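You operate a simulated robot arm through the tools that you are given. There is no shell and no other tool. Be economical: measure what you need, move in short steps, check, and stop when the job is done.

You run a simulated robot arm. Do the job below in one go: nothing can be reset, and whatever is moved stays where it is left.

Task
Blow the oily ring dry and put it in the shallow blue bin.
Fine: nozzle back in its cup and air off before the ring is moved; the other two rings, the beaker and the other valves stay.

The check looks at the end state, three seconds after you hand in, the way a careful person would. Anything else that was tipped, shoved, dropped, spilled or broken makes it a failure.

Robot
A 6-joint arm with a two-finger parallel gripper, fixed in place. Base frame: the origin is at the foot of the arm, x ahead of it, y to its left, z up; the work surface is at about z = 700. Lengths are in mm, angles in rad, forces in N, time in s.
With the tool pointing down near the work surface it reaches from about 240 to 660 mm from the base axis. Its first joint turns from -1.152 to 1.152 rad. Payload 2.9 kg.
The tool frame sits at the grasp point between the pads (the TCP): z along the fingers, y along the line on which they close. The tips reach 30 mm beyond it. Largest opening 110 mm; finger width 20, thickness 10; the body of the gripper, 48 by 112 mm, starts 55 mm behind the TCP.
Orientation is that of the tool frame in the base frame, as a unit quaternion [x, y, z, w]. With the fingers straight down and closing along the base's y, the tool's x points along the base's -x, its y along +y and its z along -z.

Tools
- The arm moves only by the tool apply_moves. Its argument "commands" is a list of rows, each a list of 3 entries, a list of its own where there are three numbers: the shift along the base's x, y, z in mm, then the turn, a rotation vector about the base's x, y, z in rad, then the gripper command, from -1 (fully open) to 1 (shut), values between in proportion. In form: [[[dx, dy, dz], [rx, ry, rz], claw], ...]. A call has 1 to 20 rows; each row is the pose to reach, as a shift and turn from the pose commanded when the call began. A row lasts 0.2 s, in which the tool goes at most 50 mm and 0.15 rad; a call with a longer step from one row to the next is refused whole, and so is a gripper value outside its range. Where a pose cannot be reached the arm comes as near as it can. A force on the tool above 50 N (or 10 N above the force at the start of the call, whichever is more), or a blocked arm, ends the call early, and 0.2 s more pass. The fingers move at their own pace (about 108 mm/s each) and stop on an object; they squeeze with about 33 N. The grip force told is the motor's: it shows also when the fingers shut on nothing. Time passes only in rows, and 0.2 s behind the last, so rows that repeat a pose let the fingers close. It gives the time, the measured TCP pose, the force on the tool (base axes), the opening and the grip force at its end, in the units of the frame above (readings bear some noise), with the torque about the TCP (base axes, N m) and any sound that the robot's microphone picked up, and new pictures: "pictures" is both (left out), scene, wrist or none.
- Cameras (640 x 400 px; columns grow to the right, rows downward): "scene" is fixed at [77.2, 428.3, 1386.6]; the picture's right is [-0.78, -0.62, 0.00], its down [-0.35, 0.44, -0.83] and it looks along [0.52, -0.65, -0.56] (base axes); focal length 313 px, centre (320, 200). "wrist" rides on the gripper at [72, 17, -103] in the tool frame; the picture's right is [-0.23, 0.97, 0.00], its down [-0.76, -0.18, -0.62] and it looks along [-0.61, -0.14, 0.78] (tool axes); focal length 222 px, centre (320, 200). There is no depth. A picture from a camera that has moved, and an enlarged one, comes with that camera's place and axes in the base frame and with its lens.
- inspect(camera, box): a new picture of the part [left, top, right, bottom] of that camera's present view, enlarged. The clock stands still meanwhile.
- sign_off(): hands the job in; it is judged then, once.

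Work in short steps. Places have to be worked out from the pictures, the camera data and where the tool is seen: move nearer, look again, correct. Check each grasp and each placing, and mend what went wrong. You have 120 turns and 200 pictures in all, those below and enlarged ones among them. Open the gripper and draw the arm clear of the work before you hand the job in, unless the task says otherwise; then end with one line.

The tools are called after "Call:" as a command line: name --argument value ..., lists and objects as JSON in quotes. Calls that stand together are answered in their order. apply_moves: Moves the arm, as the interface text tells. Its arguments: {"type":"object","properties":{"commands":{"type":"array"},"pictures":{"type":"string","enum":["both","scene","wrist","none"]}},"required":["commands"]} The other tools are called the same way: inspect (camera, box) takes an enlarged picture of a part of a camera's view; sign_off () hands the job in.

At the start:

```text
time: 0.0
tool_pos: [358.7, -342.3, 1041.3]
tool_rot: [0.0, 1.0, 0.0, 0.0]
wrist_force: [0.2, 0.0, 0.3]
wrist_torque: [-0.03, 0.01, 0.0]
grip_width: 110.2
grip_force: 0.1
```

scene: 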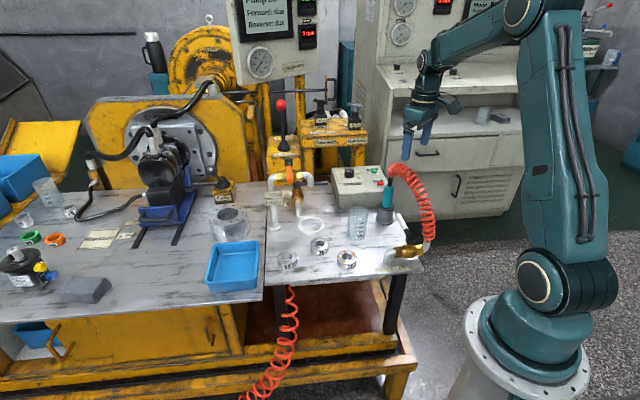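
wrist: 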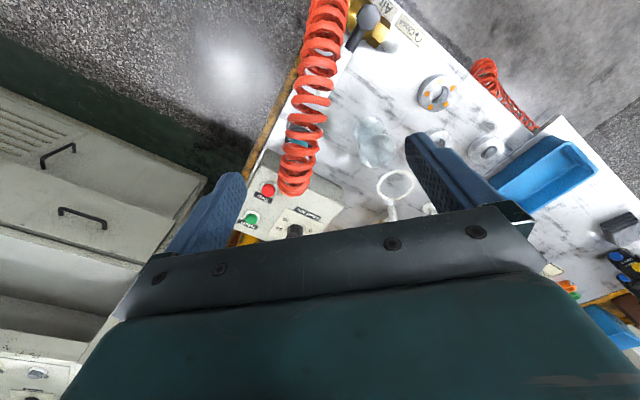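

I start with enlarged views of the work area to identify rings, nozzle, valve and bin.

Call:
inspect --camera "scene" --box '[190, 150, 450, 310]'

Call:
inspect --camera "scene" --box '[330, 155, 440, 275]'

Call:
inspect --camera "wrist" --box '[240, 0, 560, 240]'

```text
2.46 times, centred on (320, 230) of scene
camera zoom: at [77.2, 428.3, 1386.6], right [-0.78, -0.62, 0.0], down [-0.35, 0.44, -0.83], along [0.52, -0.65, -0.56], focal length 770 px, centre (320, 126)
```

zoom: 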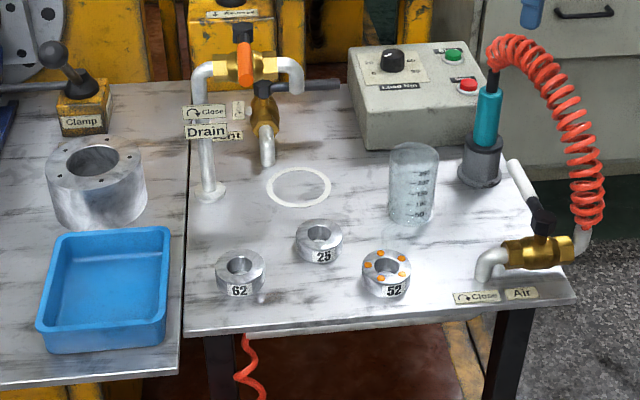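

```text
3.33 times, centred on (385, 215) of scene
camera zoom: at [77.2, 428.3, 1386.6], right [-0.78, -0.62, 0.0], down [-0.35, 0.44, -0.83], along [0.52, -0.65, -0.56], focal length 1042 px, centre (103, 150)
```

zoom: 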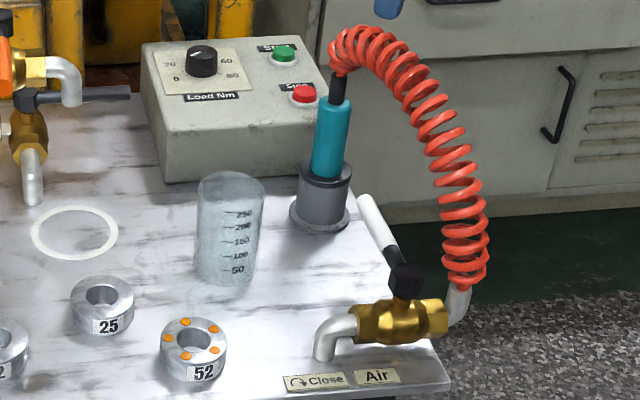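

```text
1.67 times, centred on (400, 120) of wrist
camera zoom: at [287.4, -325.5, 1143.4], right [0.23, 0.97, 0.0], down [0.76, -0.18, 0.62], along [0.61, -0.14, -0.78], focal length 370 px, centre (187, 333)
```

zoom: 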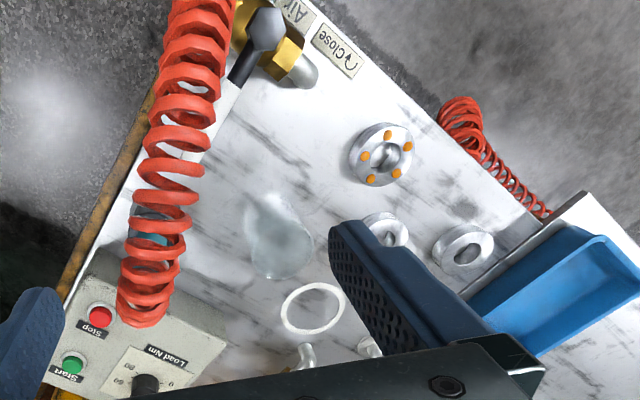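

Ring 52 carries the orange oil drops (≈(437,-145)); the teal nozzle is in its cup at ≈(446,-404), air valve hub ≈(306,-295). I back the arm off to see the valve with the wrist camera.

Call:
apply_moves --commands '[[[-40, 0, 0], [0, 0, 0], -1], [[-80, 10, 0], [0, 0, 0], -1], [[-120, 20, 0], [0, 0, 0], -1]]' --pictures "both"

```text
time: 0.8
tool_pos: [240.2, -322.9, 1040.1]
tool_rot: [0.0, 1.0, 0.0, 0.001]
wrist_force: [-0.9, 0.5, 1.2]
wrist_torque: [-0.03, -0.01, -0.01]
grip_width: 110.0
grip_force: 0.2
camera wrist: at [167.2, -305.1, 1142.5], right [0.23, 0.97, 0.0], down [0.76, -0.18, 0.62], along [0.61, -0.14, -0.78], focal length 222 px, centre (320, 200)
```

scene: 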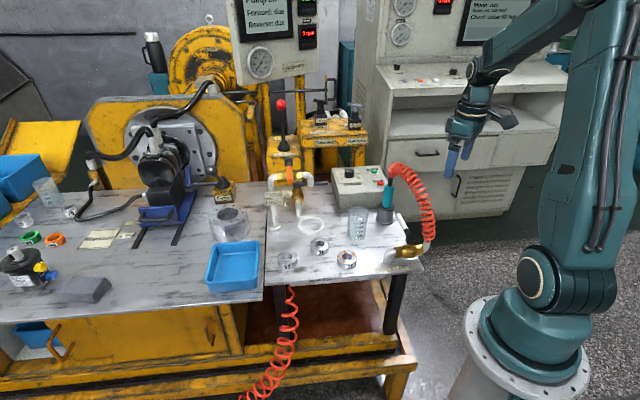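
wrist: 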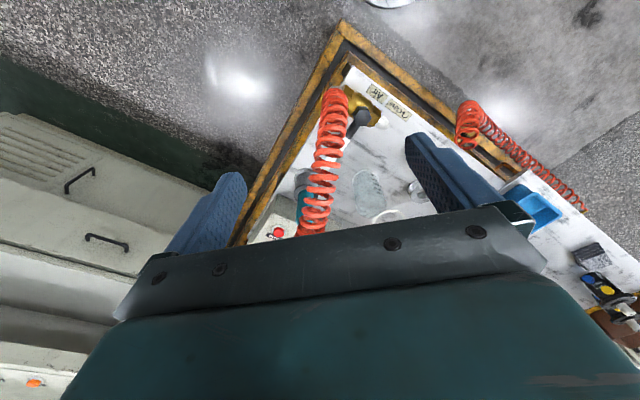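

The valve appears near the top of the wrist view. I'll enlarge there and in the scene.

Call:
inspect --camera "wrist" --box '[260, 60, 440, 240]'

Call:
inspect --camera "scene" --box '[370, 205, 450, 265]'

```text
2.22 times, centred on (350, 150) of wrist
camera zoom: at [167.2, -305.1, 1142.5], right [0.23, 0.97, 0.0], down [0.76, -0.18, 0.62], along [0.61, -0.14, -0.78], focal length 494 px, centre (253, 311)
```

zoom: 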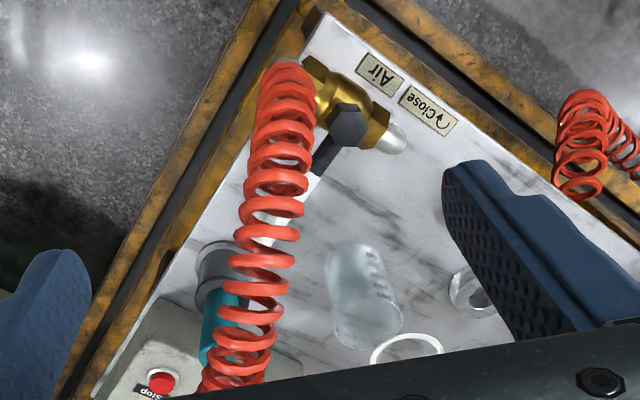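

```text
6.67 times, centred on (410, 235) of scene
camera zoom: at [77.2, 428.3, 1386.6], right [-0.78, -0.62, 0.0], down [-0.35, 0.44, -0.83], along [0.52, -0.65, -0.56], focal length 2084 px, centre (-280, -33)
```

zoom: 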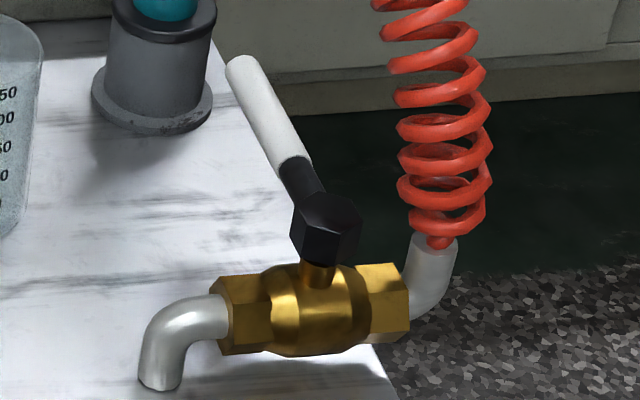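

Triangulating: valve hub ≈(294,-267,795), lever horizontal pointing ≈(+.72,-.69), perpendicular to the pipe (closed); opening is counter-clockwise. The hose arches beside it, so I'll go with the gripper open on the far side, rotated to match the lever, high first.

Call:
apply_moves --commands '[[[28, 13, 0], [0, 0, -0.1275], -1], [[56, 26, 0], [0, 0, -0.255], -1], [[84, 39, 0], [0, 0, -0.3825], -1], [[112, 52, 0], [0, 0, -0.51], -1], [[140, 65, 0], [0, 0, -0.6375], -1], [[165, 78, 0], [0, 0, -0.765], -1], [[165, 78, -40], [0, 0, -0.765], -1], [[165, 78, -80], [0, 0, -0.765], -1]]' --pictures "both"

```text
time: 2.6
tool_pos: [405.6, -245.9, 958.5]
tool_rot: [0.373, 0.928, 0.0, 0.001]
wrist_force: [0.4, -0.1, 0.0]
wrist_torque: [0.02, 0.03, -0.01]
grip_width: 110.2
grip_force: 0.1
camera wrist: at [365.0, -182.3, 1060.7], right [0.84, 0.55, 0.0], down [0.43, -0.66, 0.62], along [0.34, -0.52, -0.78], focal length 222 px, centre (320, 200)
```

scene: 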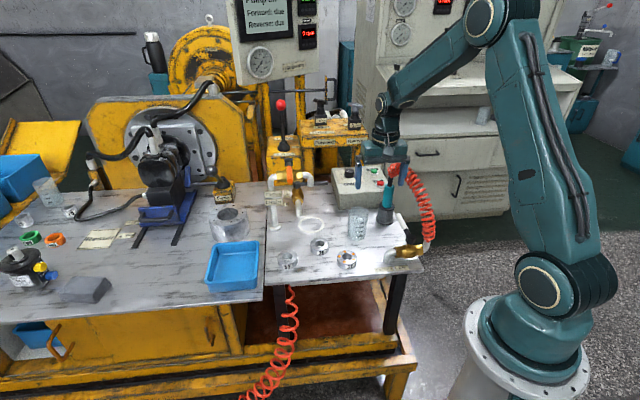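
wrist: 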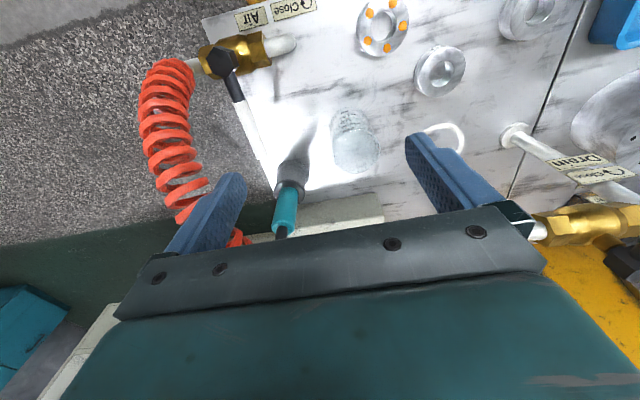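

Good view of valve, lever and nozzle; I enlarge to measure.

Call:
inspect --camera "wrist" --box '[130, 0, 450, 260]'

```text
1.54 times, centred on (290, 130) of wrist
camera zoom: at [365.0, -182.3, 1060.7], right [0.84, 0.55, 0.0], down [0.43, -0.66, 0.62], along [0.34, -0.52, -0.78], focal length 342 px, centre (366, 308)
```

zoom: 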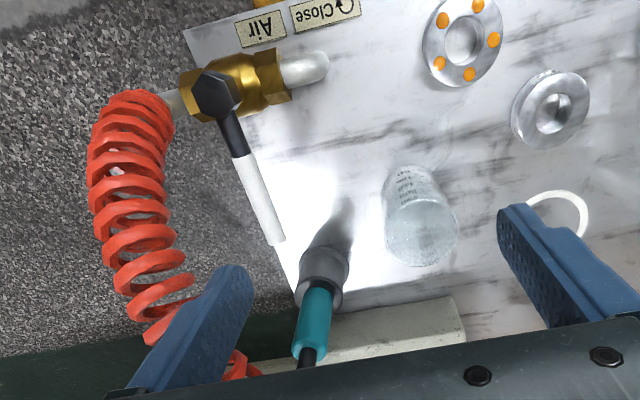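

The lever tip is ≈(377,-343,795), hose about 40 mm behind the lever. I lean the tool 0.2 rad away from the hose, and descend on the clear side to just above lever height.

Call:
apply_moves --commands '[[[1, 3, -35], [-0.072, 0.069, 0], -1], [[2, 6, -70], [-0.144, 0.138, 0], -1], [[2, 6, -105], [-0.144, 0.138, 0], -1], [[2, 6, -120], [-0.144, 0.138, 0], -1]]' --pictures "both"

```text
time: 3.6
tool_pos: [406.8, -236.9, 839.3]
tool_rot: [0.371, 0.923, -0.093, -0.037]
wrist_force: [0.1, -0.2, 0.7]
wrist_torque: [0.02, 0.01, 0.0]
grip_width: 109.8
grip_force: 0.1
camera wrist: at [379.3, -159.7, 937.2], right [0.82, 0.53, -0.19], down [0.51, -0.56, 0.65], along [0.23, -0.63, -0.74], focal length 222 px, centre (320, 200)
```

scene: 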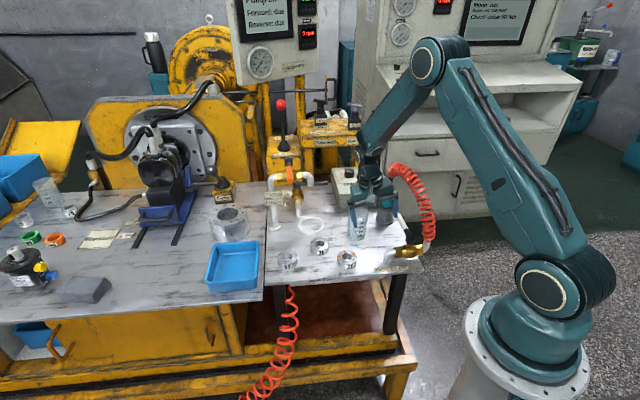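
wrist: 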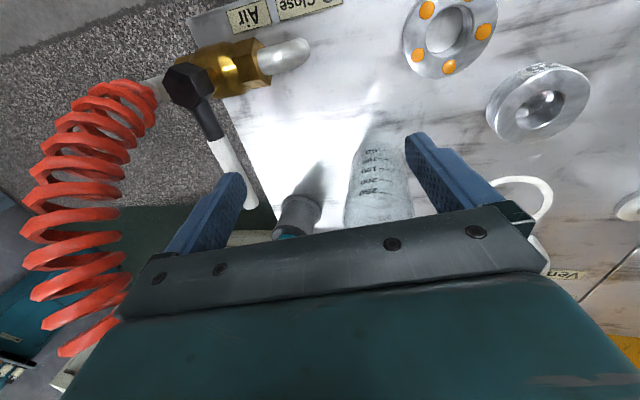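

Left finger is over the lever, hose is clear to the left. Shift the finger across above the lever to the hose side.

Call:
apply_moves --commands '[[[-11, -13, 0], [0, 0, 0], -1], [[-22, -26, 0], [0, 0, 0], -1], [[-33, -39, 0], [0, 0, 0], -1]]' --pictures "both"

Call:
inspect --camera "scene" --box '[340, 150, 450, 270]'

```text
time: 4.4
tool_pos: [372.6, -279.1, 839.3]
tool_rot: [0.371, 0.923, -0.094, -0.037]
wrist_force: [0.4, 0.5, 0.6]
wrist_torque: [0.01, 0.03, 0.01]
grip_width: 110.4
grip_force: 0.1
camera wrist: at [346.1, -200.4, 936.9], right [0.82, 0.53, -0.19], down [0.52, -0.56, 0.65], along [0.23, -0.63, -0.74], focal length 222 px, centre (320, 200)
```

scene: 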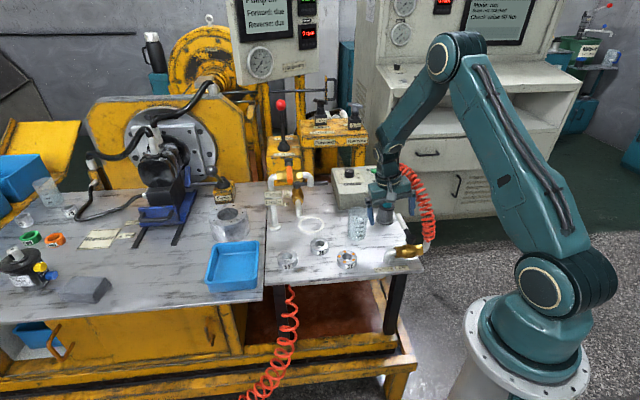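
wrist: 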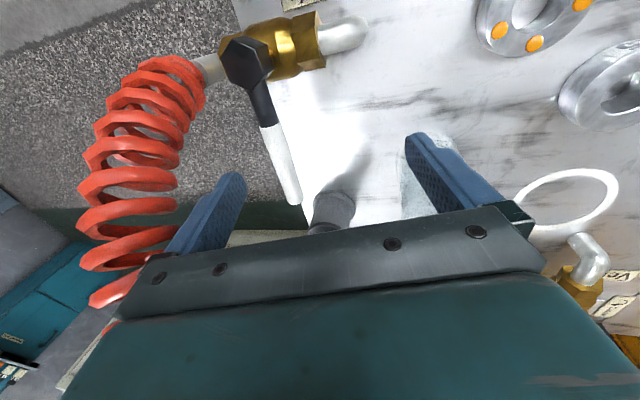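

```text
3.33 times, centred on (395, 210) of scene
camera zoom: at [77.2, 428.3, 1386.6], right [-0.78, -0.62, 0.0], down [-0.35, 0.44, -0.83], along [0.52, -0.65, -0.56], focal length 1042 px, centre (70, 167)
```

zoom: 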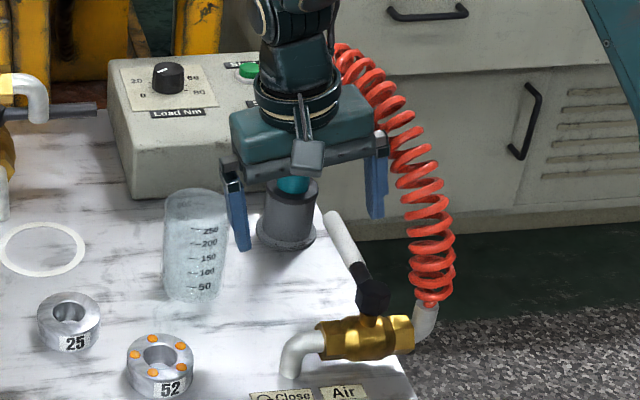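

Finger sits on the hose side of the lever around radius 67, hose not touching. Descend 34 mm to engage.

Call:
apply_moves --commands '[[[0, 0, -12], [0, 0, 0], -1], [[0, 0, -24], [0, 0, 0], -1], [[0, 0, -36], [0, 0, 0], -1]]' --pictures "wrist"

Call:
inspect --camera "scene" --box '[340, 150, 450, 270]'

```text
time: 5.2
tool_pos: [375.1, -278.6, 803.0]
tool_rot: [0.372, 0.923, -0.092, -0.038]
wrist_force: [0.0, 1.0, 0.1]
wrist_torque: [-0.01, -0.03, 0.03]
grip_width: 109.7
grip_force: 0.0
camera wrist: at [347.2, -200.0, 900.4], right [0.82, 0.53, -0.19], down [0.51, -0.56, 0.65], along [0.24, -0.63, -0.74], focal length 222 px, centre (320, 200)
```

wrist: 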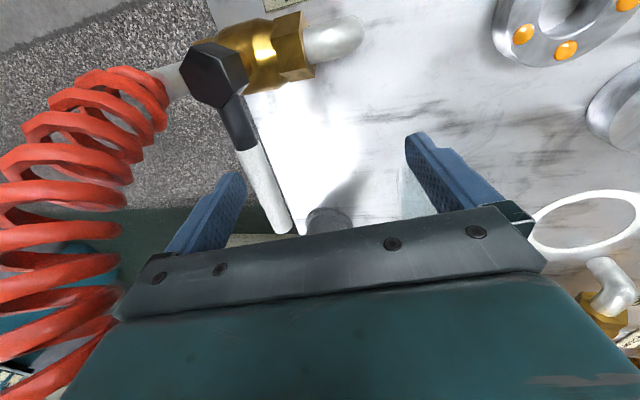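

```text
3.33 times, centred on (395, 210) of scene
camera zoom: at [77.2, 428.3, 1386.6], right [-0.78, -0.62, 0.0], down [-0.35, 0.44, -0.83], along [0.52, -0.65, -0.56], focal length 1042 px, centre (70, 167)
```

zoom: 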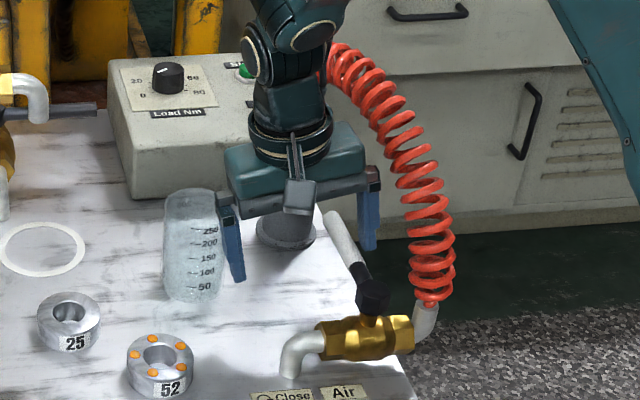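

Finger is engaged beside the lever, hose clear. I sweep counter-clockwise around the hub, first half way.

Call:
apply_moves --commands '[[[1.3, 11.3, 0], [0, 0, 0.14], -1], [[1.0, 22.7, 0], [0, 0, 0.28], -1], [[-0.8, 33.9, 0], [0, 0, 0.42], -1], [[-4.2, 44.8, 0], [0, 0, 0.56], -1], [[-9.2, 55.1, 0], [0, 0, 0.7], -1]]' --pictures "both"

```text
time: 6.4
tool_pos: [365.2, -224.4, 805.7]
tool_rot: [0.03, 0.994, -0.1, -0.002]
wrist_force: [-0.7, -3.3, 3.3]
wrist_torque: [-0.24, -0.03, -0.03]
grip_width: 109.9
grip_force: 0.0
camera wrist: at [294.0, -181.3, 902.8], right [0.29, 0.94, -0.19], down [0.76, -0.1, 0.65], along [0.59, -0.33, -0.74], focal length 222 px, centre (320, 200)
```

scene: 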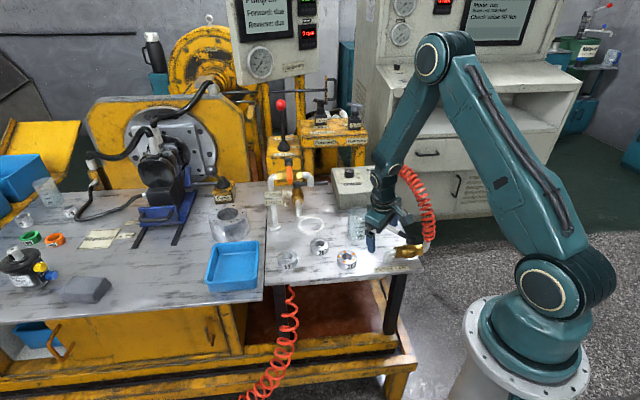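
wrist: 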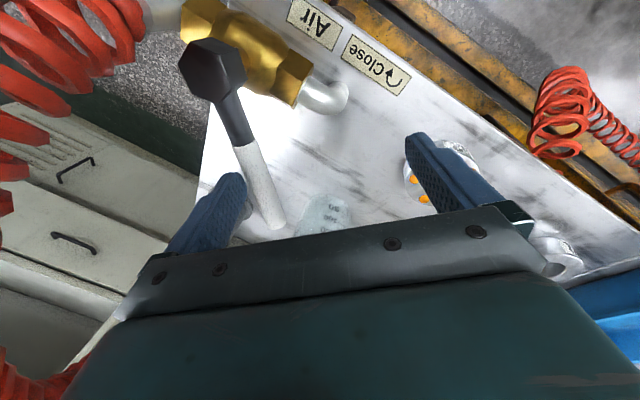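

The lever is turning with little force. Continue the sweep to the stop.

Call:
apply_moves --commands '[[[-6.2, 9.5, 0], [0, 0, 0.14], -1], [[-13.8, 18, 0], [0, 0, 0.28], -1], [[-22.4, 25.4, 0], [0, 0, 0.42], -1], [[-32.1, 31.5, 0], [0, 0, 0.56], -1], [[-42.4, 36.2, 0], [0, 0, 0.7], -1], [[-53.3, 39.4, 0], [0, 0, 0.84], -1]]' --pictures "both"

Call:
inspect --camera "scene" --box '[340, 150, 450, 270]'

```text
time: 7.8
tool_pos: [311.8, -183.0, 805.3]
tool_rot: [-0.378, 0.921, -0.091, 0.037]
wrist_force: [1.6, -1.0, 0.6]
wrist_torque: [0.1, 0.07, -0.01]
grip_width: 110.0
grip_force: 0.1
camera wrist: at [234.0, -206.8, 901.8], right [-0.51, 0.84, -0.19], down [0.58, 0.5, 0.65], along [0.64, 0.22, -0.74], focal length 222 px, centre (320, 200)
```

scene: 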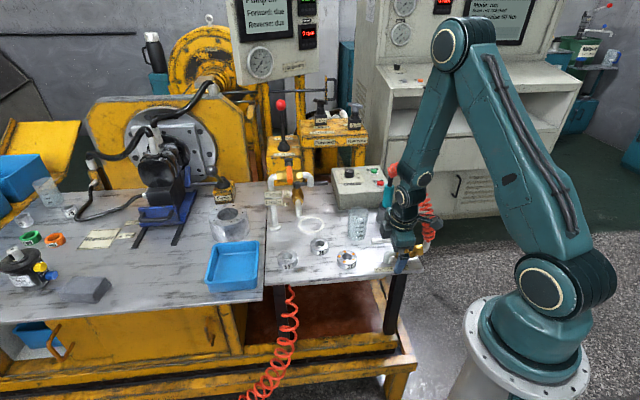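
wrist: 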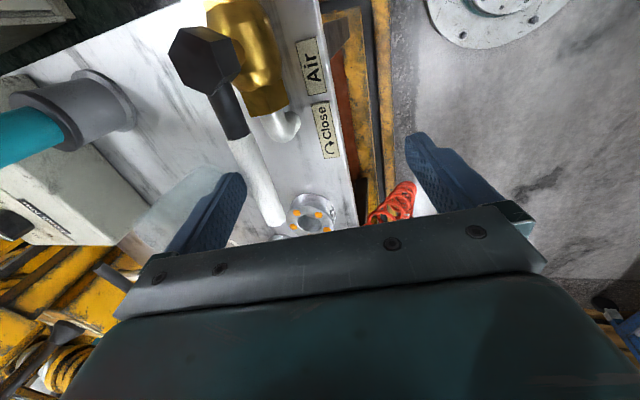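

```text
3.33 times, centred on (395, 210) of scene
camera zoom: at [77.2, 428.3, 1386.6], right [-0.78, -0.62, 0.0], down [-0.35, 0.44, -0.83], along [0.52, -0.65, -0.56], focal length 1042 px, centre (70, 167)
```

zoom: 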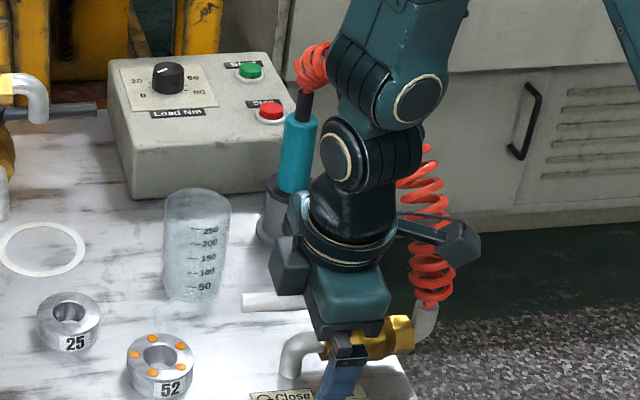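

Lever is now at about +46°, near parallel with the pipe. No sound yet; I push a little farther to check for the stop.

Call:
apply_moves --commands '[[[-5.6, 1, 0], [0, 0, 0.07], -1], [[-11.3, 1.7, 0], [0, 0, 0.14], -1], [[-17, 1.9, 0], [0, 0, 0.21], -1]]' --pictures "wrist"

```text
time: 8.6
tool_pos: [300.4, -187.6, 806.4]
tool_rot: [-0.47, 0.876, -0.098, 0.053]
wrist_force: [12.6, -18.6, 29.7]
wrist_torque: [-1.15, -1.8, -1.05]
grip_width: 110.1
grip_force: 0.7
camera wrist: at [227.4, -223.7, 904.0], right [-0.67, 0.72, -0.21], down [0.45, 0.61, 0.65], along [0.59, 0.33, -0.73], focal length 222 px, centre (320, 200)
```

wrist: 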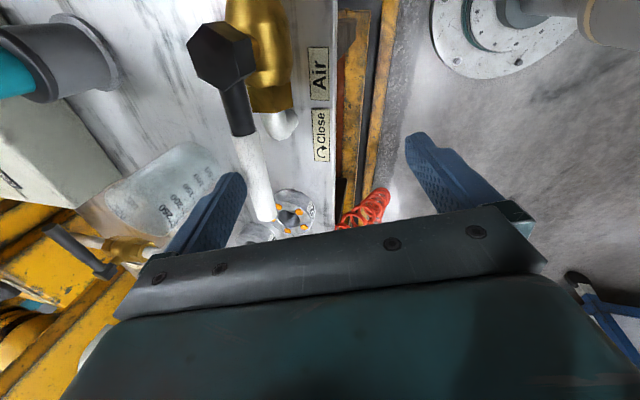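

Firm stop reached: valve open. Back the finger off and rise clear.

Call:
apply_moves --commands '[[[17, -4, 0], [0, 0, -0.1], -1], [[22, -8, 0], [0, 0, -0.15], -1], [[22, -8, 40], [0, 0, -0.15], -1], [[22, 0, 80], [0, 0, -0.15], -1], [[22, 0, 130], [0, 0, -0.15], -1], [[22, 0, 180], [0, 0, -0.15], -1]]' --pictures "both"

Call:
inspect --camera "scene" --box '[320, 140, 460, 270]'

```text
time: 10.0
tool_pos: [317.2, -180.4, 983.8]
tool_rot: [-0.404, 0.91, -0.091, 0.039]
wrist_force: [-0.2, -0.3, 0.0]
wrist_torque: [0.0, 0.0, -0.01]
grip_width: 110.0
grip_force: 0.1
camera wrist: at [240.9, -208.9, 1082.1], right [-0.56, 0.81, -0.19], down [0.55, 0.53, 0.65], along [0.62, 0.25, -0.74], focal length 222 px, centre (320, 200)
```

scene: 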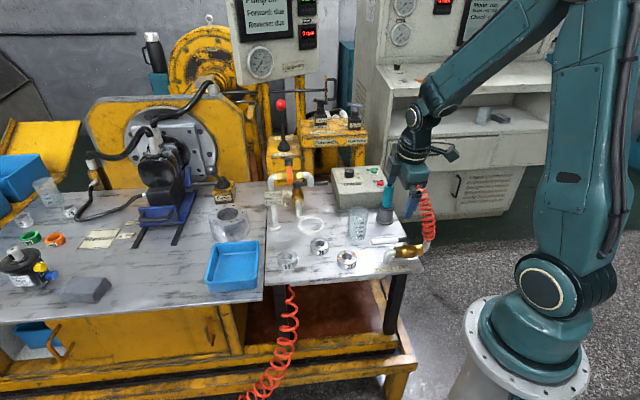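
wrist: 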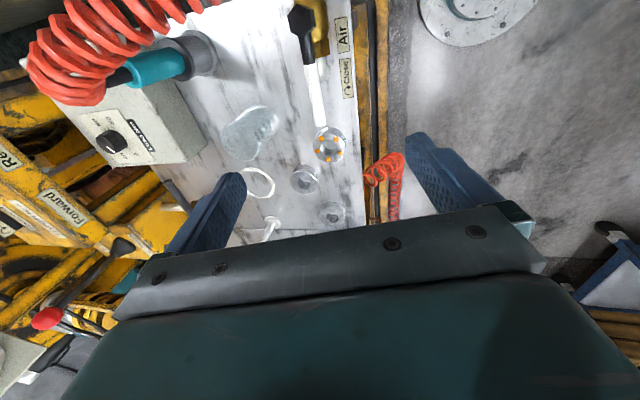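

```text
3.08 times, centred on (390, 205) of scene
camera zoom: at [77.2, 428.3, 1386.6], right [-0.78, -0.62, 0.0], down [-0.35, 0.44, -0.83], along [0.52, -0.65, -0.56], focal length 962 px, centre (105, 185)
```

zoom: 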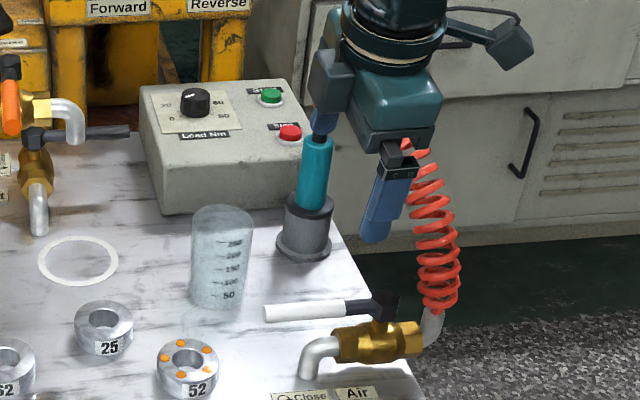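

Valve lever is open now. Next I reorient the gripper for a side grasp of the nozzle: first undo the lean, at a safe height.

Call:
apply_moves --commands '[[[20, -15, 10], [0.067, 0.074, 0], -1], [[40, -30, 20], [0.134, 0.148, 0], -1]]' --pictures "none"

Call:
apply_moves --commands '[[[0, 0, 0], [0, 0, 0.14], -0.16], [[0, 0, 0], [0, 0, 0.28], -0.16], [[0, 0, 0], [0, 0, 0.42], -0.16], [[0, 0, 0], [0, 0, 0.56], -0.16], [[0, 0, 0], [0, 0, 0.7], -0.16], [[0, 0, 0], [0, 0, 0.84], -0.16], [[0, 0, 0], [0, 0, 0.98], -0.16], [[0, 0, 0], [0, 0, 1.12], -0.16]]' --pictures "both"

```text
time: 10.6
tool_pos: [356.7, -211.9, 1004.0]
tool_rot: [-0.406, 0.914, 0.0, 0.0]
wrist_force: [0.7, 0.8, -0.1]
wrist_torque: [0.0, 0.0, 0.01]
grip_width: 110.0
grip_force: 0.2
```

```text
time: 12.4
tool_pos: [357.2, -212.1, 1004.2]
tool_rot: [0.83, -0.558, 0.0, -0.001]
wrist_force: [0.9, 0.6, 0.1]
wrist_torque: [-0.01, 0.01, -0.01]
grip_width: 63.7
grip_force: 0.0
camera wrist: at [368.6, -284.2, 1107.7], right [-0.99, -0.16, 0.0], down [-0.12, 0.77, 0.62], along [-0.1, 0.62, -0.78], focal length 222 px, centre (320, 200)
```

scene: 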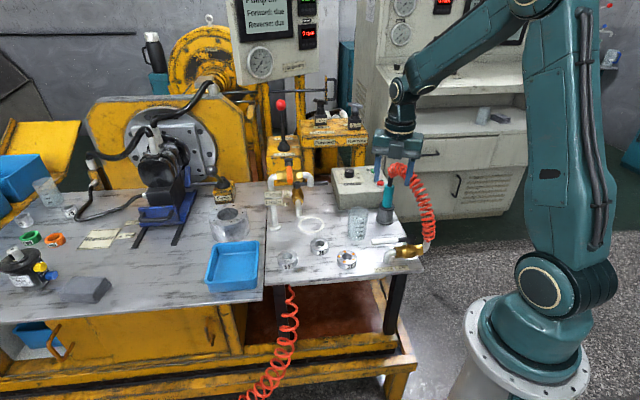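
wrist: 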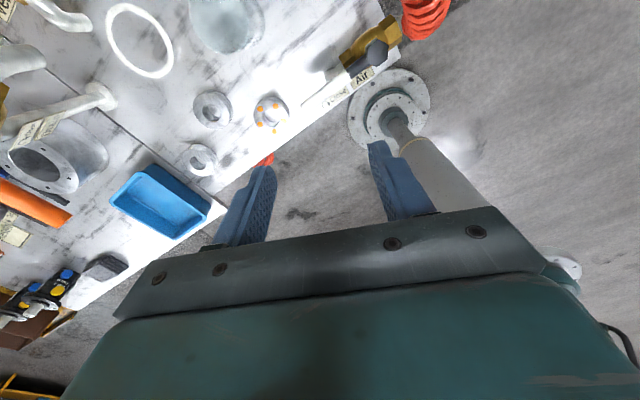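

Yaw reached. Now pitch up by 75° so fingers point outward, 15° below horizontal, camera on top.

Call:
apply_moves --commands '[[[0, 0, 0], [-0.1348, -0.0545, 0], -0.16], [[0, 0, 0], [-0.2696, -0.109, 0], -0.16], [[0, 0, 0], [-0.4044, -0.1635, 0], -0.16], [[0, 0, 0], [-0.5392, -0.218, 0], -0.16], [[0, 0, 0], [-0.674, -0.2725, 0], -0.16], [[0, 0, 0], [-0.8088, -0.327, 0], -0.16], [[0, 0, 0], [-0.9436, -0.3815, 0], -0.16], [[0, 0, 0], [-1.0784, -0.436, 0], -0.16], [[0, 0, 0], [-1.2132, -0.4905, 0], -0.16]]' --pictures "both"

```text
time: 14.4
tool_pos: [356.6, -213.0, 1005.2]
tool_rot: [0.658, -0.442, 0.506, 0.34]
wrist_force: [-0.3, 0.6, 0.9]
wrist_torque: [0.02, 0.0, -0.01]
grip_width: 63.9
grip_force: 0.1
camera wrist: at [310.5, -142.0, 1100.9], right [-0.92, -0.31, -0.22], down [-0.14, 0.81, -0.58], along [0.36, -0.5, -0.79], focal length 222 px, centre (320, 200)
```

scene: 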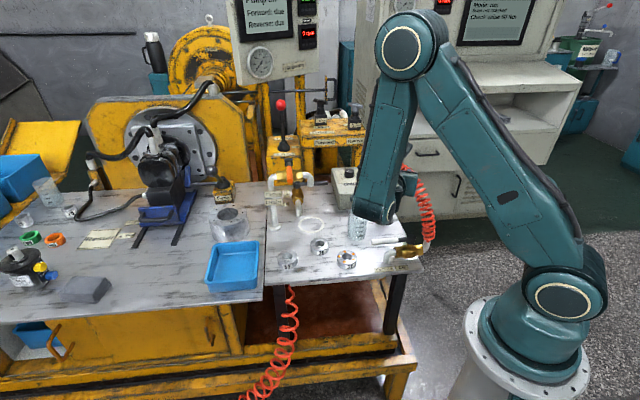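
wrist: 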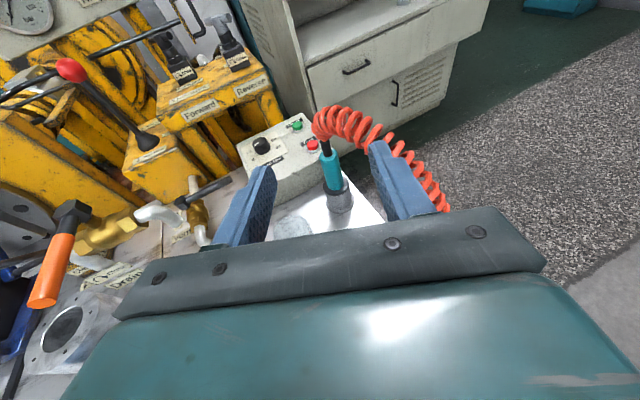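

The view down the tool shows the nozzle between the fingers. Enlarge to measure.

Call:
inspect --camera "wrist" --box '[240, 90, 460, 240]'

```text
2.67 times, centred on (350, 165) of wrist
camera zoom: at [310.5, -142.0, 1100.9], right [-0.92, -0.31, -0.22], down [-0.14, 0.81, -0.58], along [0.36, -0.5, -0.79], focal length 592 px, centre (240, 293)
```

zoom: 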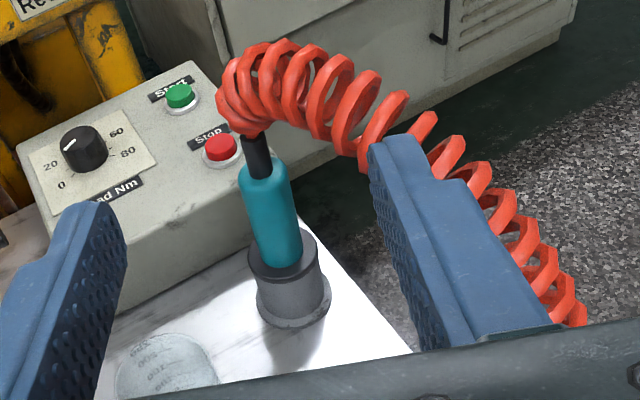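

Using the wrist view (better calibrated): nozzle axis ≈(442,-393), teal from z≈762 to 849. I descend here, then advance to a standoff.

Call:
apply_moves --commands '[[[0, 0, -45], [0, 0, 0], -0.16], [[10, -18, -90], [0, 0, 0], -0.16], [[22, -42, -125], [0, 0, 0], -0.16], [[35, -67, -155], [0, 0, 0], -0.16]]' --pictures "both"

Call:
inspect --camera "scene" --box '[320, 140, 460, 270]'

```text
time: 15.4
tool_pos: [391.9, -280.5, 851.3]
tool_rot: [0.658, -0.443, 0.505, 0.34]
wrist_force: [0.4, 0.0, -0.1]
wrist_torque: [-0.02, 0.03, 0.0]
grip_width: 64.0
grip_force: 0.1
camera wrist: at [345.4, -210.9, 947.9], right [-0.92, -0.31, -0.22], down [-0.14, 0.81, -0.57], along [0.36, -0.5, -0.79], focal length 222 px, centre (320, 200)
```

scene: 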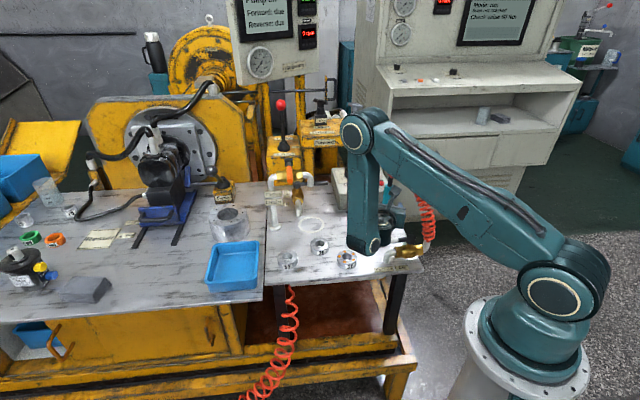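
wrist: 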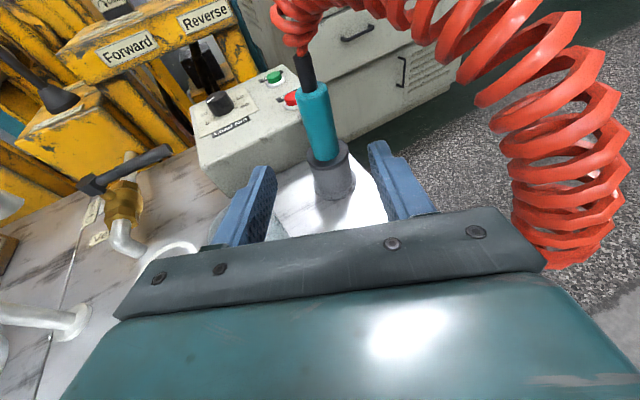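

```text
3.08 times, centred on (390, 205) of scene
camera zoom: at [77.2, 428.4, 1386.6], right [-0.78, -0.62, 0.0], down [-0.35, 0.44, -0.83], along [0.52, -0.65, -0.56], focal length 962 px, centre (105, 185)
```

zoom: 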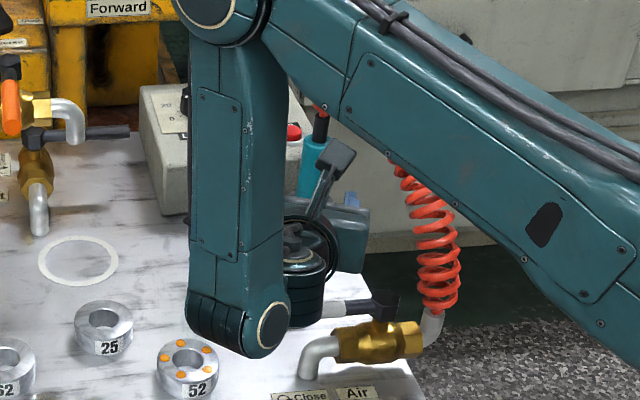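

Refined nozzle axis ≈(441.5,-390.5). Advance to 60 mm standoff on the approach line and check clearance of hose and wrist.

Call:
apply_moves --commands '[[[9, -19, 0], [0, 0, 0], -0.16], [[19, -38, 0], [0, 0, 0], -0.16], [[28, -56.5, 0], [0, 0, 0], -0.16]]' --pictures "both"

Call:
inspect --camera "scene" --box '[320, 140, 460, 270]'

```text
time: 16.2
tool_pos: [420.1, -336.3, 852.0]
tool_rot: [0.658, -0.443, 0.505, 0.341]
wrist_force: [0.2, 0.6, 0.5]
wrist_torque: [0.02, 0.0, 0.01]
grip_width: 63.8
grip_force: 0.1
camera wrist: at [374.0, -266.4, 947.0], right [-0.92, -0.31, -0.22], down [-0.14, 0.81, -0.57], along [0.36, -0.5, -0.79], focal length 222 px, centre (320, 200)
```

scene: 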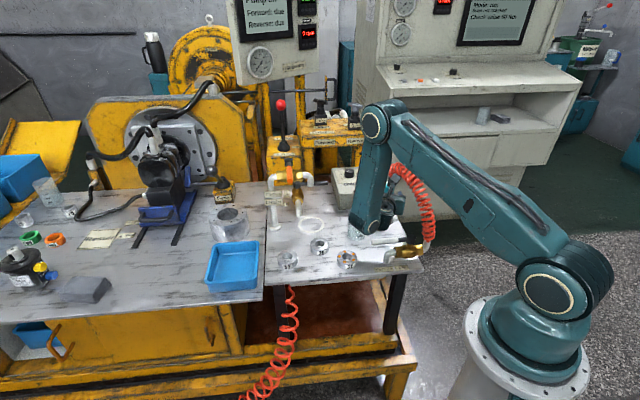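
wrist: 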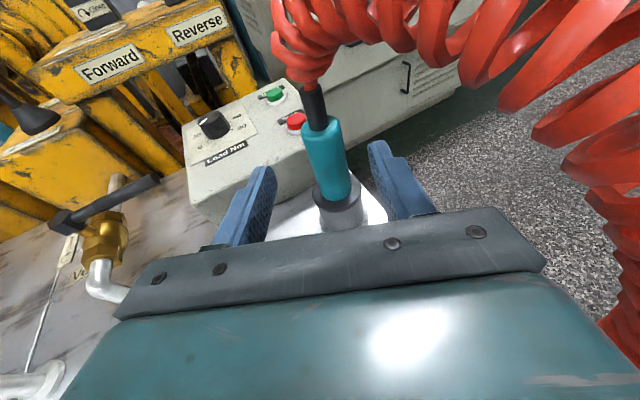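

```text
3.08 times, centred on (390, 205) of scene
camera zoom: at [77.2, 428.3, 1386.6], right [-0.78, -0.62, 0.0], down [-0.35, 0.44, -0.83], along [0.52, -0.65, -0.56], focal length 962 px, centre (105, 185)
```

zoom: 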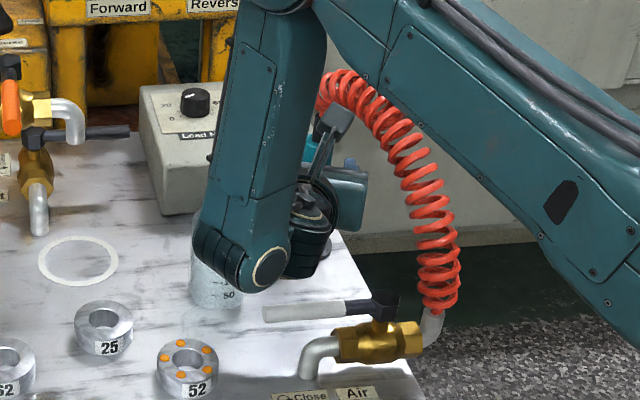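

Clearances look adequate; I add a little down-tilt to raise the wrist above the beaker, and advance the remaining distance onto the nozzle.

Call:
apply_moves --commands '[[[2, -6, 4], [0.074, 0.03, 0], -0.16], [[9, -22, 0], [0.074, 0.03, 0], -0.16], [[15, -38, -8], [0.074, 0.03, 0], -0.16], [[21.4, -54.2, -15], [0.074, 0.03, 0], -0.16]]' --pictures "both"

Call:
inspect --camera "scene" --box '[320, 140, 460, 270]'

```text
time: 17.2
tool_pos: [440.5, -390.3, 835.2]
tool_rot: [0.678, -0.457, 0.477, 0.322]
wrist_force: [0.6, -0.2, 0.3]
wrist_torque: [0.0, 0.01, 0.02]
grip_width: 63.9
grip_force: 0.1
camera wrist: at [398.5, -328.0, 936.7], right [-0.93, -0.29, -0.21], down [-0.15, 0.85, -0.51], along [0.33, -0.44, -0.83], focal length 222 px, centre (320, 200)
```

scene: 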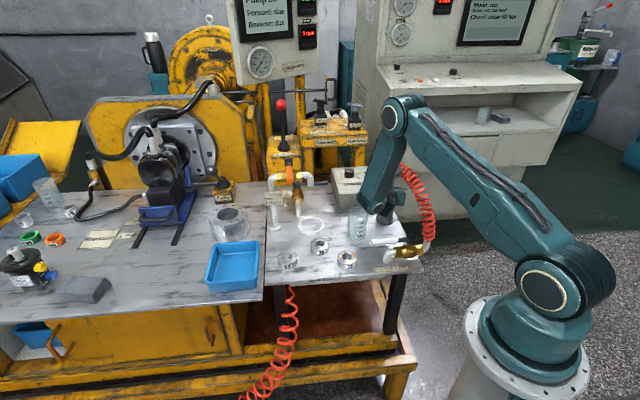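
wrist: 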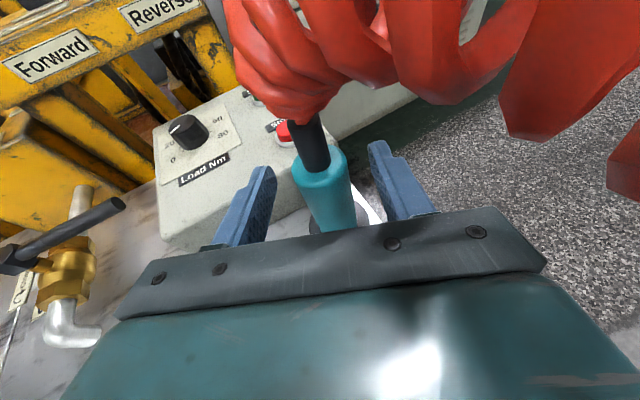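

```text
3.08 times, centred on (390, 205) of scene
camera zoom: at [77.2, 428.3, 1386.6], right [-0.78, -0.62, 0.0], down [-0.35, 0.44, -0.83], along [0.52, -0.65, -0.56], focal length 962 px, centre (105, 185)
```

zoom: 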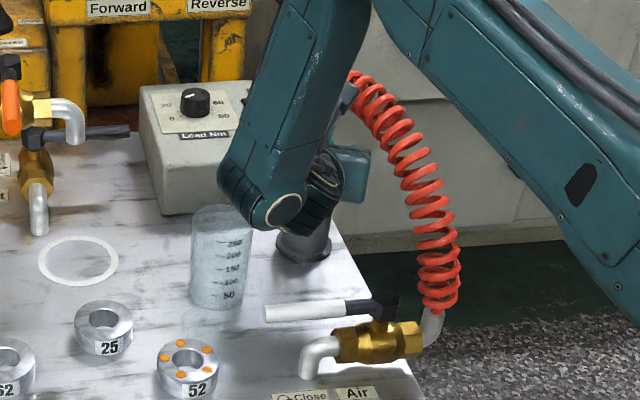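

Nozzle teal body lies between the pads at the TCP. Close the gripper.

Call:
apply_moves --commands '[[[0, 0, 0], [0, 0, 0], 1], [[0, 0, 0], [0, 0, 0], 1], [[0, 0, 0], [0, 0, 0], 1]]' --pictures "wrist"

```text
time: 18.0
tool_pos: [441.7, -391.0, 834.9]
tool_rot: [0.677, -0.457, 0.477, 0.323]
wrist_force: [0.7, -0.1, 0.6]
wrist_torque: [0.01, -0.02, -0.03]
grip_width: 31.6
grip_force: 32.9
camera wrist: at [398.5, -327.7, 936.9], right [-0.93, -0.29, -0.21], down [-0.15, 0.85, -0.51], along [0.33, -0.44, -0.83], focal length 222 px, centre (320, 200)
```

wrist: 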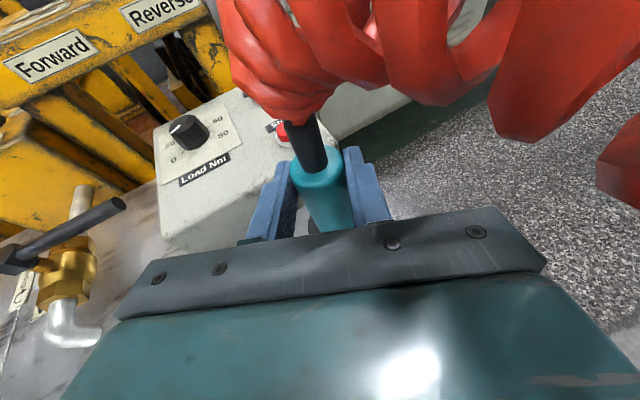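

Grip is firm at 31.6 mm. Lift straight up out of the cup.

Call:
apply_moves --commands '[[[0, 0, 20], [0, 0, 0], 1], [[0, 0, 40], [0, 0, 0], 1], [[0, 0, 60], [0, 0, 0], 1], [[0, 0, 80], [0, 0, 0], 1], [[0, 0, 100], [0, 0, 0], 1]]' --pictures "both"

Call:
inspect --camera "scene" --box '[320, 140, 460, 270]'

```text
time: 19.2
tool_pos: [441.5, -390.0, 934.5]
tool_rot: [0.677, -0.457, 0.478, 0.323]
wrist_force: [0.1, 0.4, -1.4]
wrist_torque: [0.03, -0.03, 0.01]
grip_width: 31.5
grip_force: 33.2
camera wrist: at [398.1, -327.3, 1036.4], right [-0.93, -0.29, -0.21], down [-0.15, 0.85, -0.51], along [0.33, -0.44, -0.83], focal length 222 px, centre (320, 200)
```

scene: 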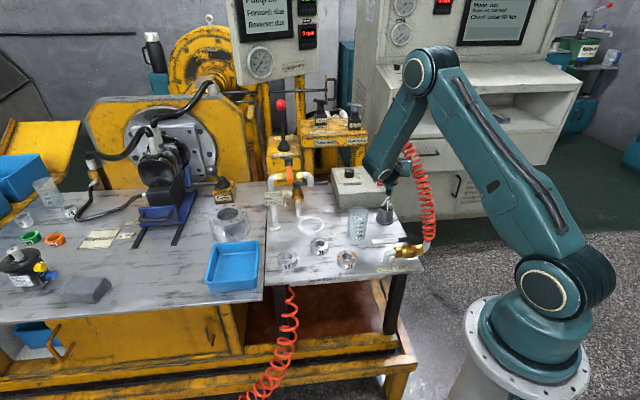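
wrist: 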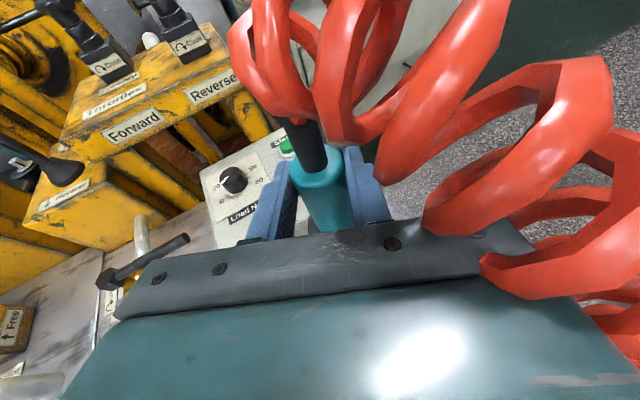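

```text
3.08 times, centred on (390, 205) of scene
camera zoom: at [77.2, 428.3, 1386.6], right [-0.78, -0.62, 0.0], down [-0.35, 0.44, -0.83], along [0.52, -0.65, -0.56], focal length 962 px, centre (105, 185)
```

zoom: 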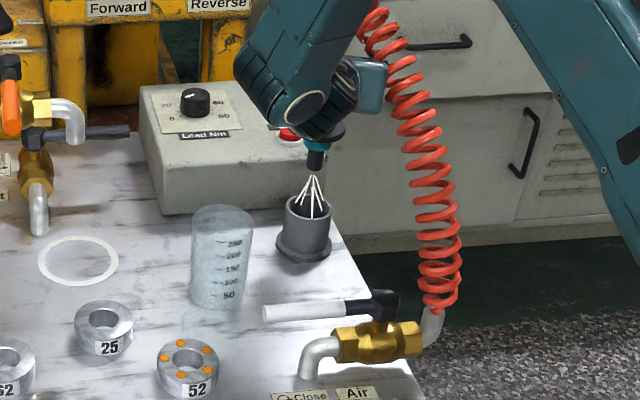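

Air is blowing from the nozzle tip (tip ≈127 mm below TCP). Carry it over toward ring 52, swinging wide of the beaker, staying high.

Call:
apply_moves --commands '[[[0, 0, 22], [0, 0, 0], 1], [[-20, 32, 22], [0, 0, 0], 1], [[-40, 72, 22], [0, 0, 0], 1], [[-46, 115, 22], [0, 0, 0], 1], [[-46, 160, 22], [0, 0, 0], 1], [[-40, 200, 22], [0, 0, 0], 1], [[-25, 230, 22], [0, 0, 0], 1], [[-13, 250, 22], [0, 0, 0], 1]]' --pictures "both"

Call:
inspect --camera "scene" --box '[270, 150, 450, 280]'

```text
time: 21.0
tool_pos: [427.8, -138.5, 956.3]
tool_rot: [0.677, -0.457, 0.478, 0.323]
wrist_force: [-0.1, -0.6, -0.5]
wrist_torque: [0.03, 0.02, -0.01]
grip_width: 31.4
grip_force: 33.1
camera wrist: at [384.3, -76.2, 1058.5], right [-0.93, -0.29, -0.21], down [-0.15, 0.85, -0.51], along [0.33, -0.44, -0.83], focal length 222 px, centre (320, 200)
```

scene: 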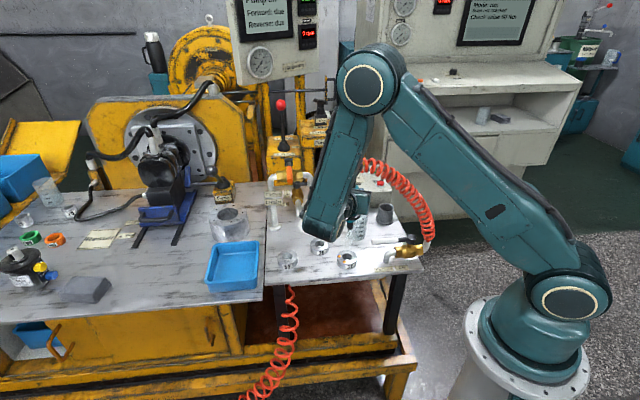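
wrist: 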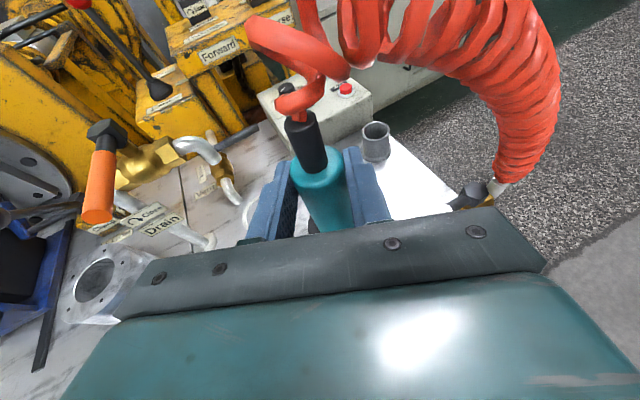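

```text
3.08 times, centred on (360, 215) of scene
camera zoom: at [77.2, 428.3, 1386.6], right [-0.78, -0.62, 0.0], down [-0.35, 0.44, -0.83], along [0.52, -0.65, -0.56], focal length 962 px, centre (197, 154)
```

zoom: 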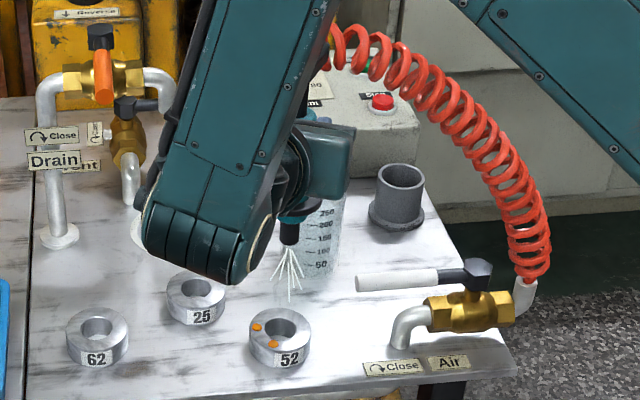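

Three drops are already gone; two remain on the left/front of ring 52. Lower the nozzle and sweep over that side.

Call:
apply_moves --commands '[[[9, 7, -20], [0, 0, 0], 1], [[18, 14, -40], [0, 0, 0], 1], [[20, 16, -45], [0, 0, 0], 1], [[20, 16, -45], [0, 0, 0], 1], [[14, 22, -45], [0, 0, 0], 1], [[8, 28, -45], [0, 0, 0], 1], [[2, 28, -45], [0, 0, 0], 1]]' --pictures "none"

Call:
inspect --camera "scene" --box '[270, 150, 450, 280]'

```text
time: 22.6
tool_pos: [429.4, -111.3, 911.0]
tool_rot: [0.679, -0.456, 0.478, 0.321]
wrist_force: [0.2, 0.4, -1.4]
wrist_torque: [0.01, -0.03, 0.01]
grip_width: 31.3
grip_force: 32.5
```

```text
3.08 times, centred on (360, 215) of scene
camera zoom: at [77.2, 428.3, 1386.6], right [-0.78, -0.62, 0.0], down [-0.35, 0.44, -0.83], along [0.52, -0.65, -0.56], focal length 962 px, centre (197, 154)
```

zoom: 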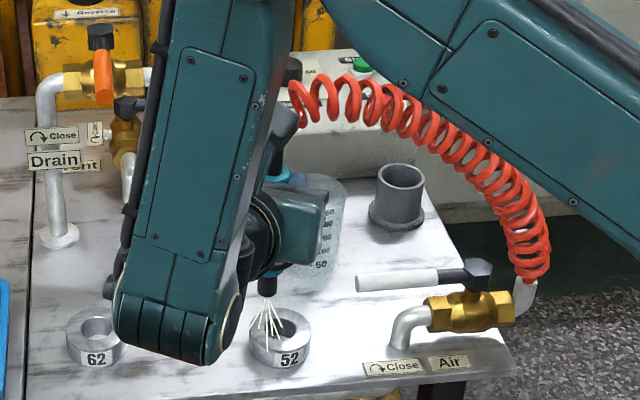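

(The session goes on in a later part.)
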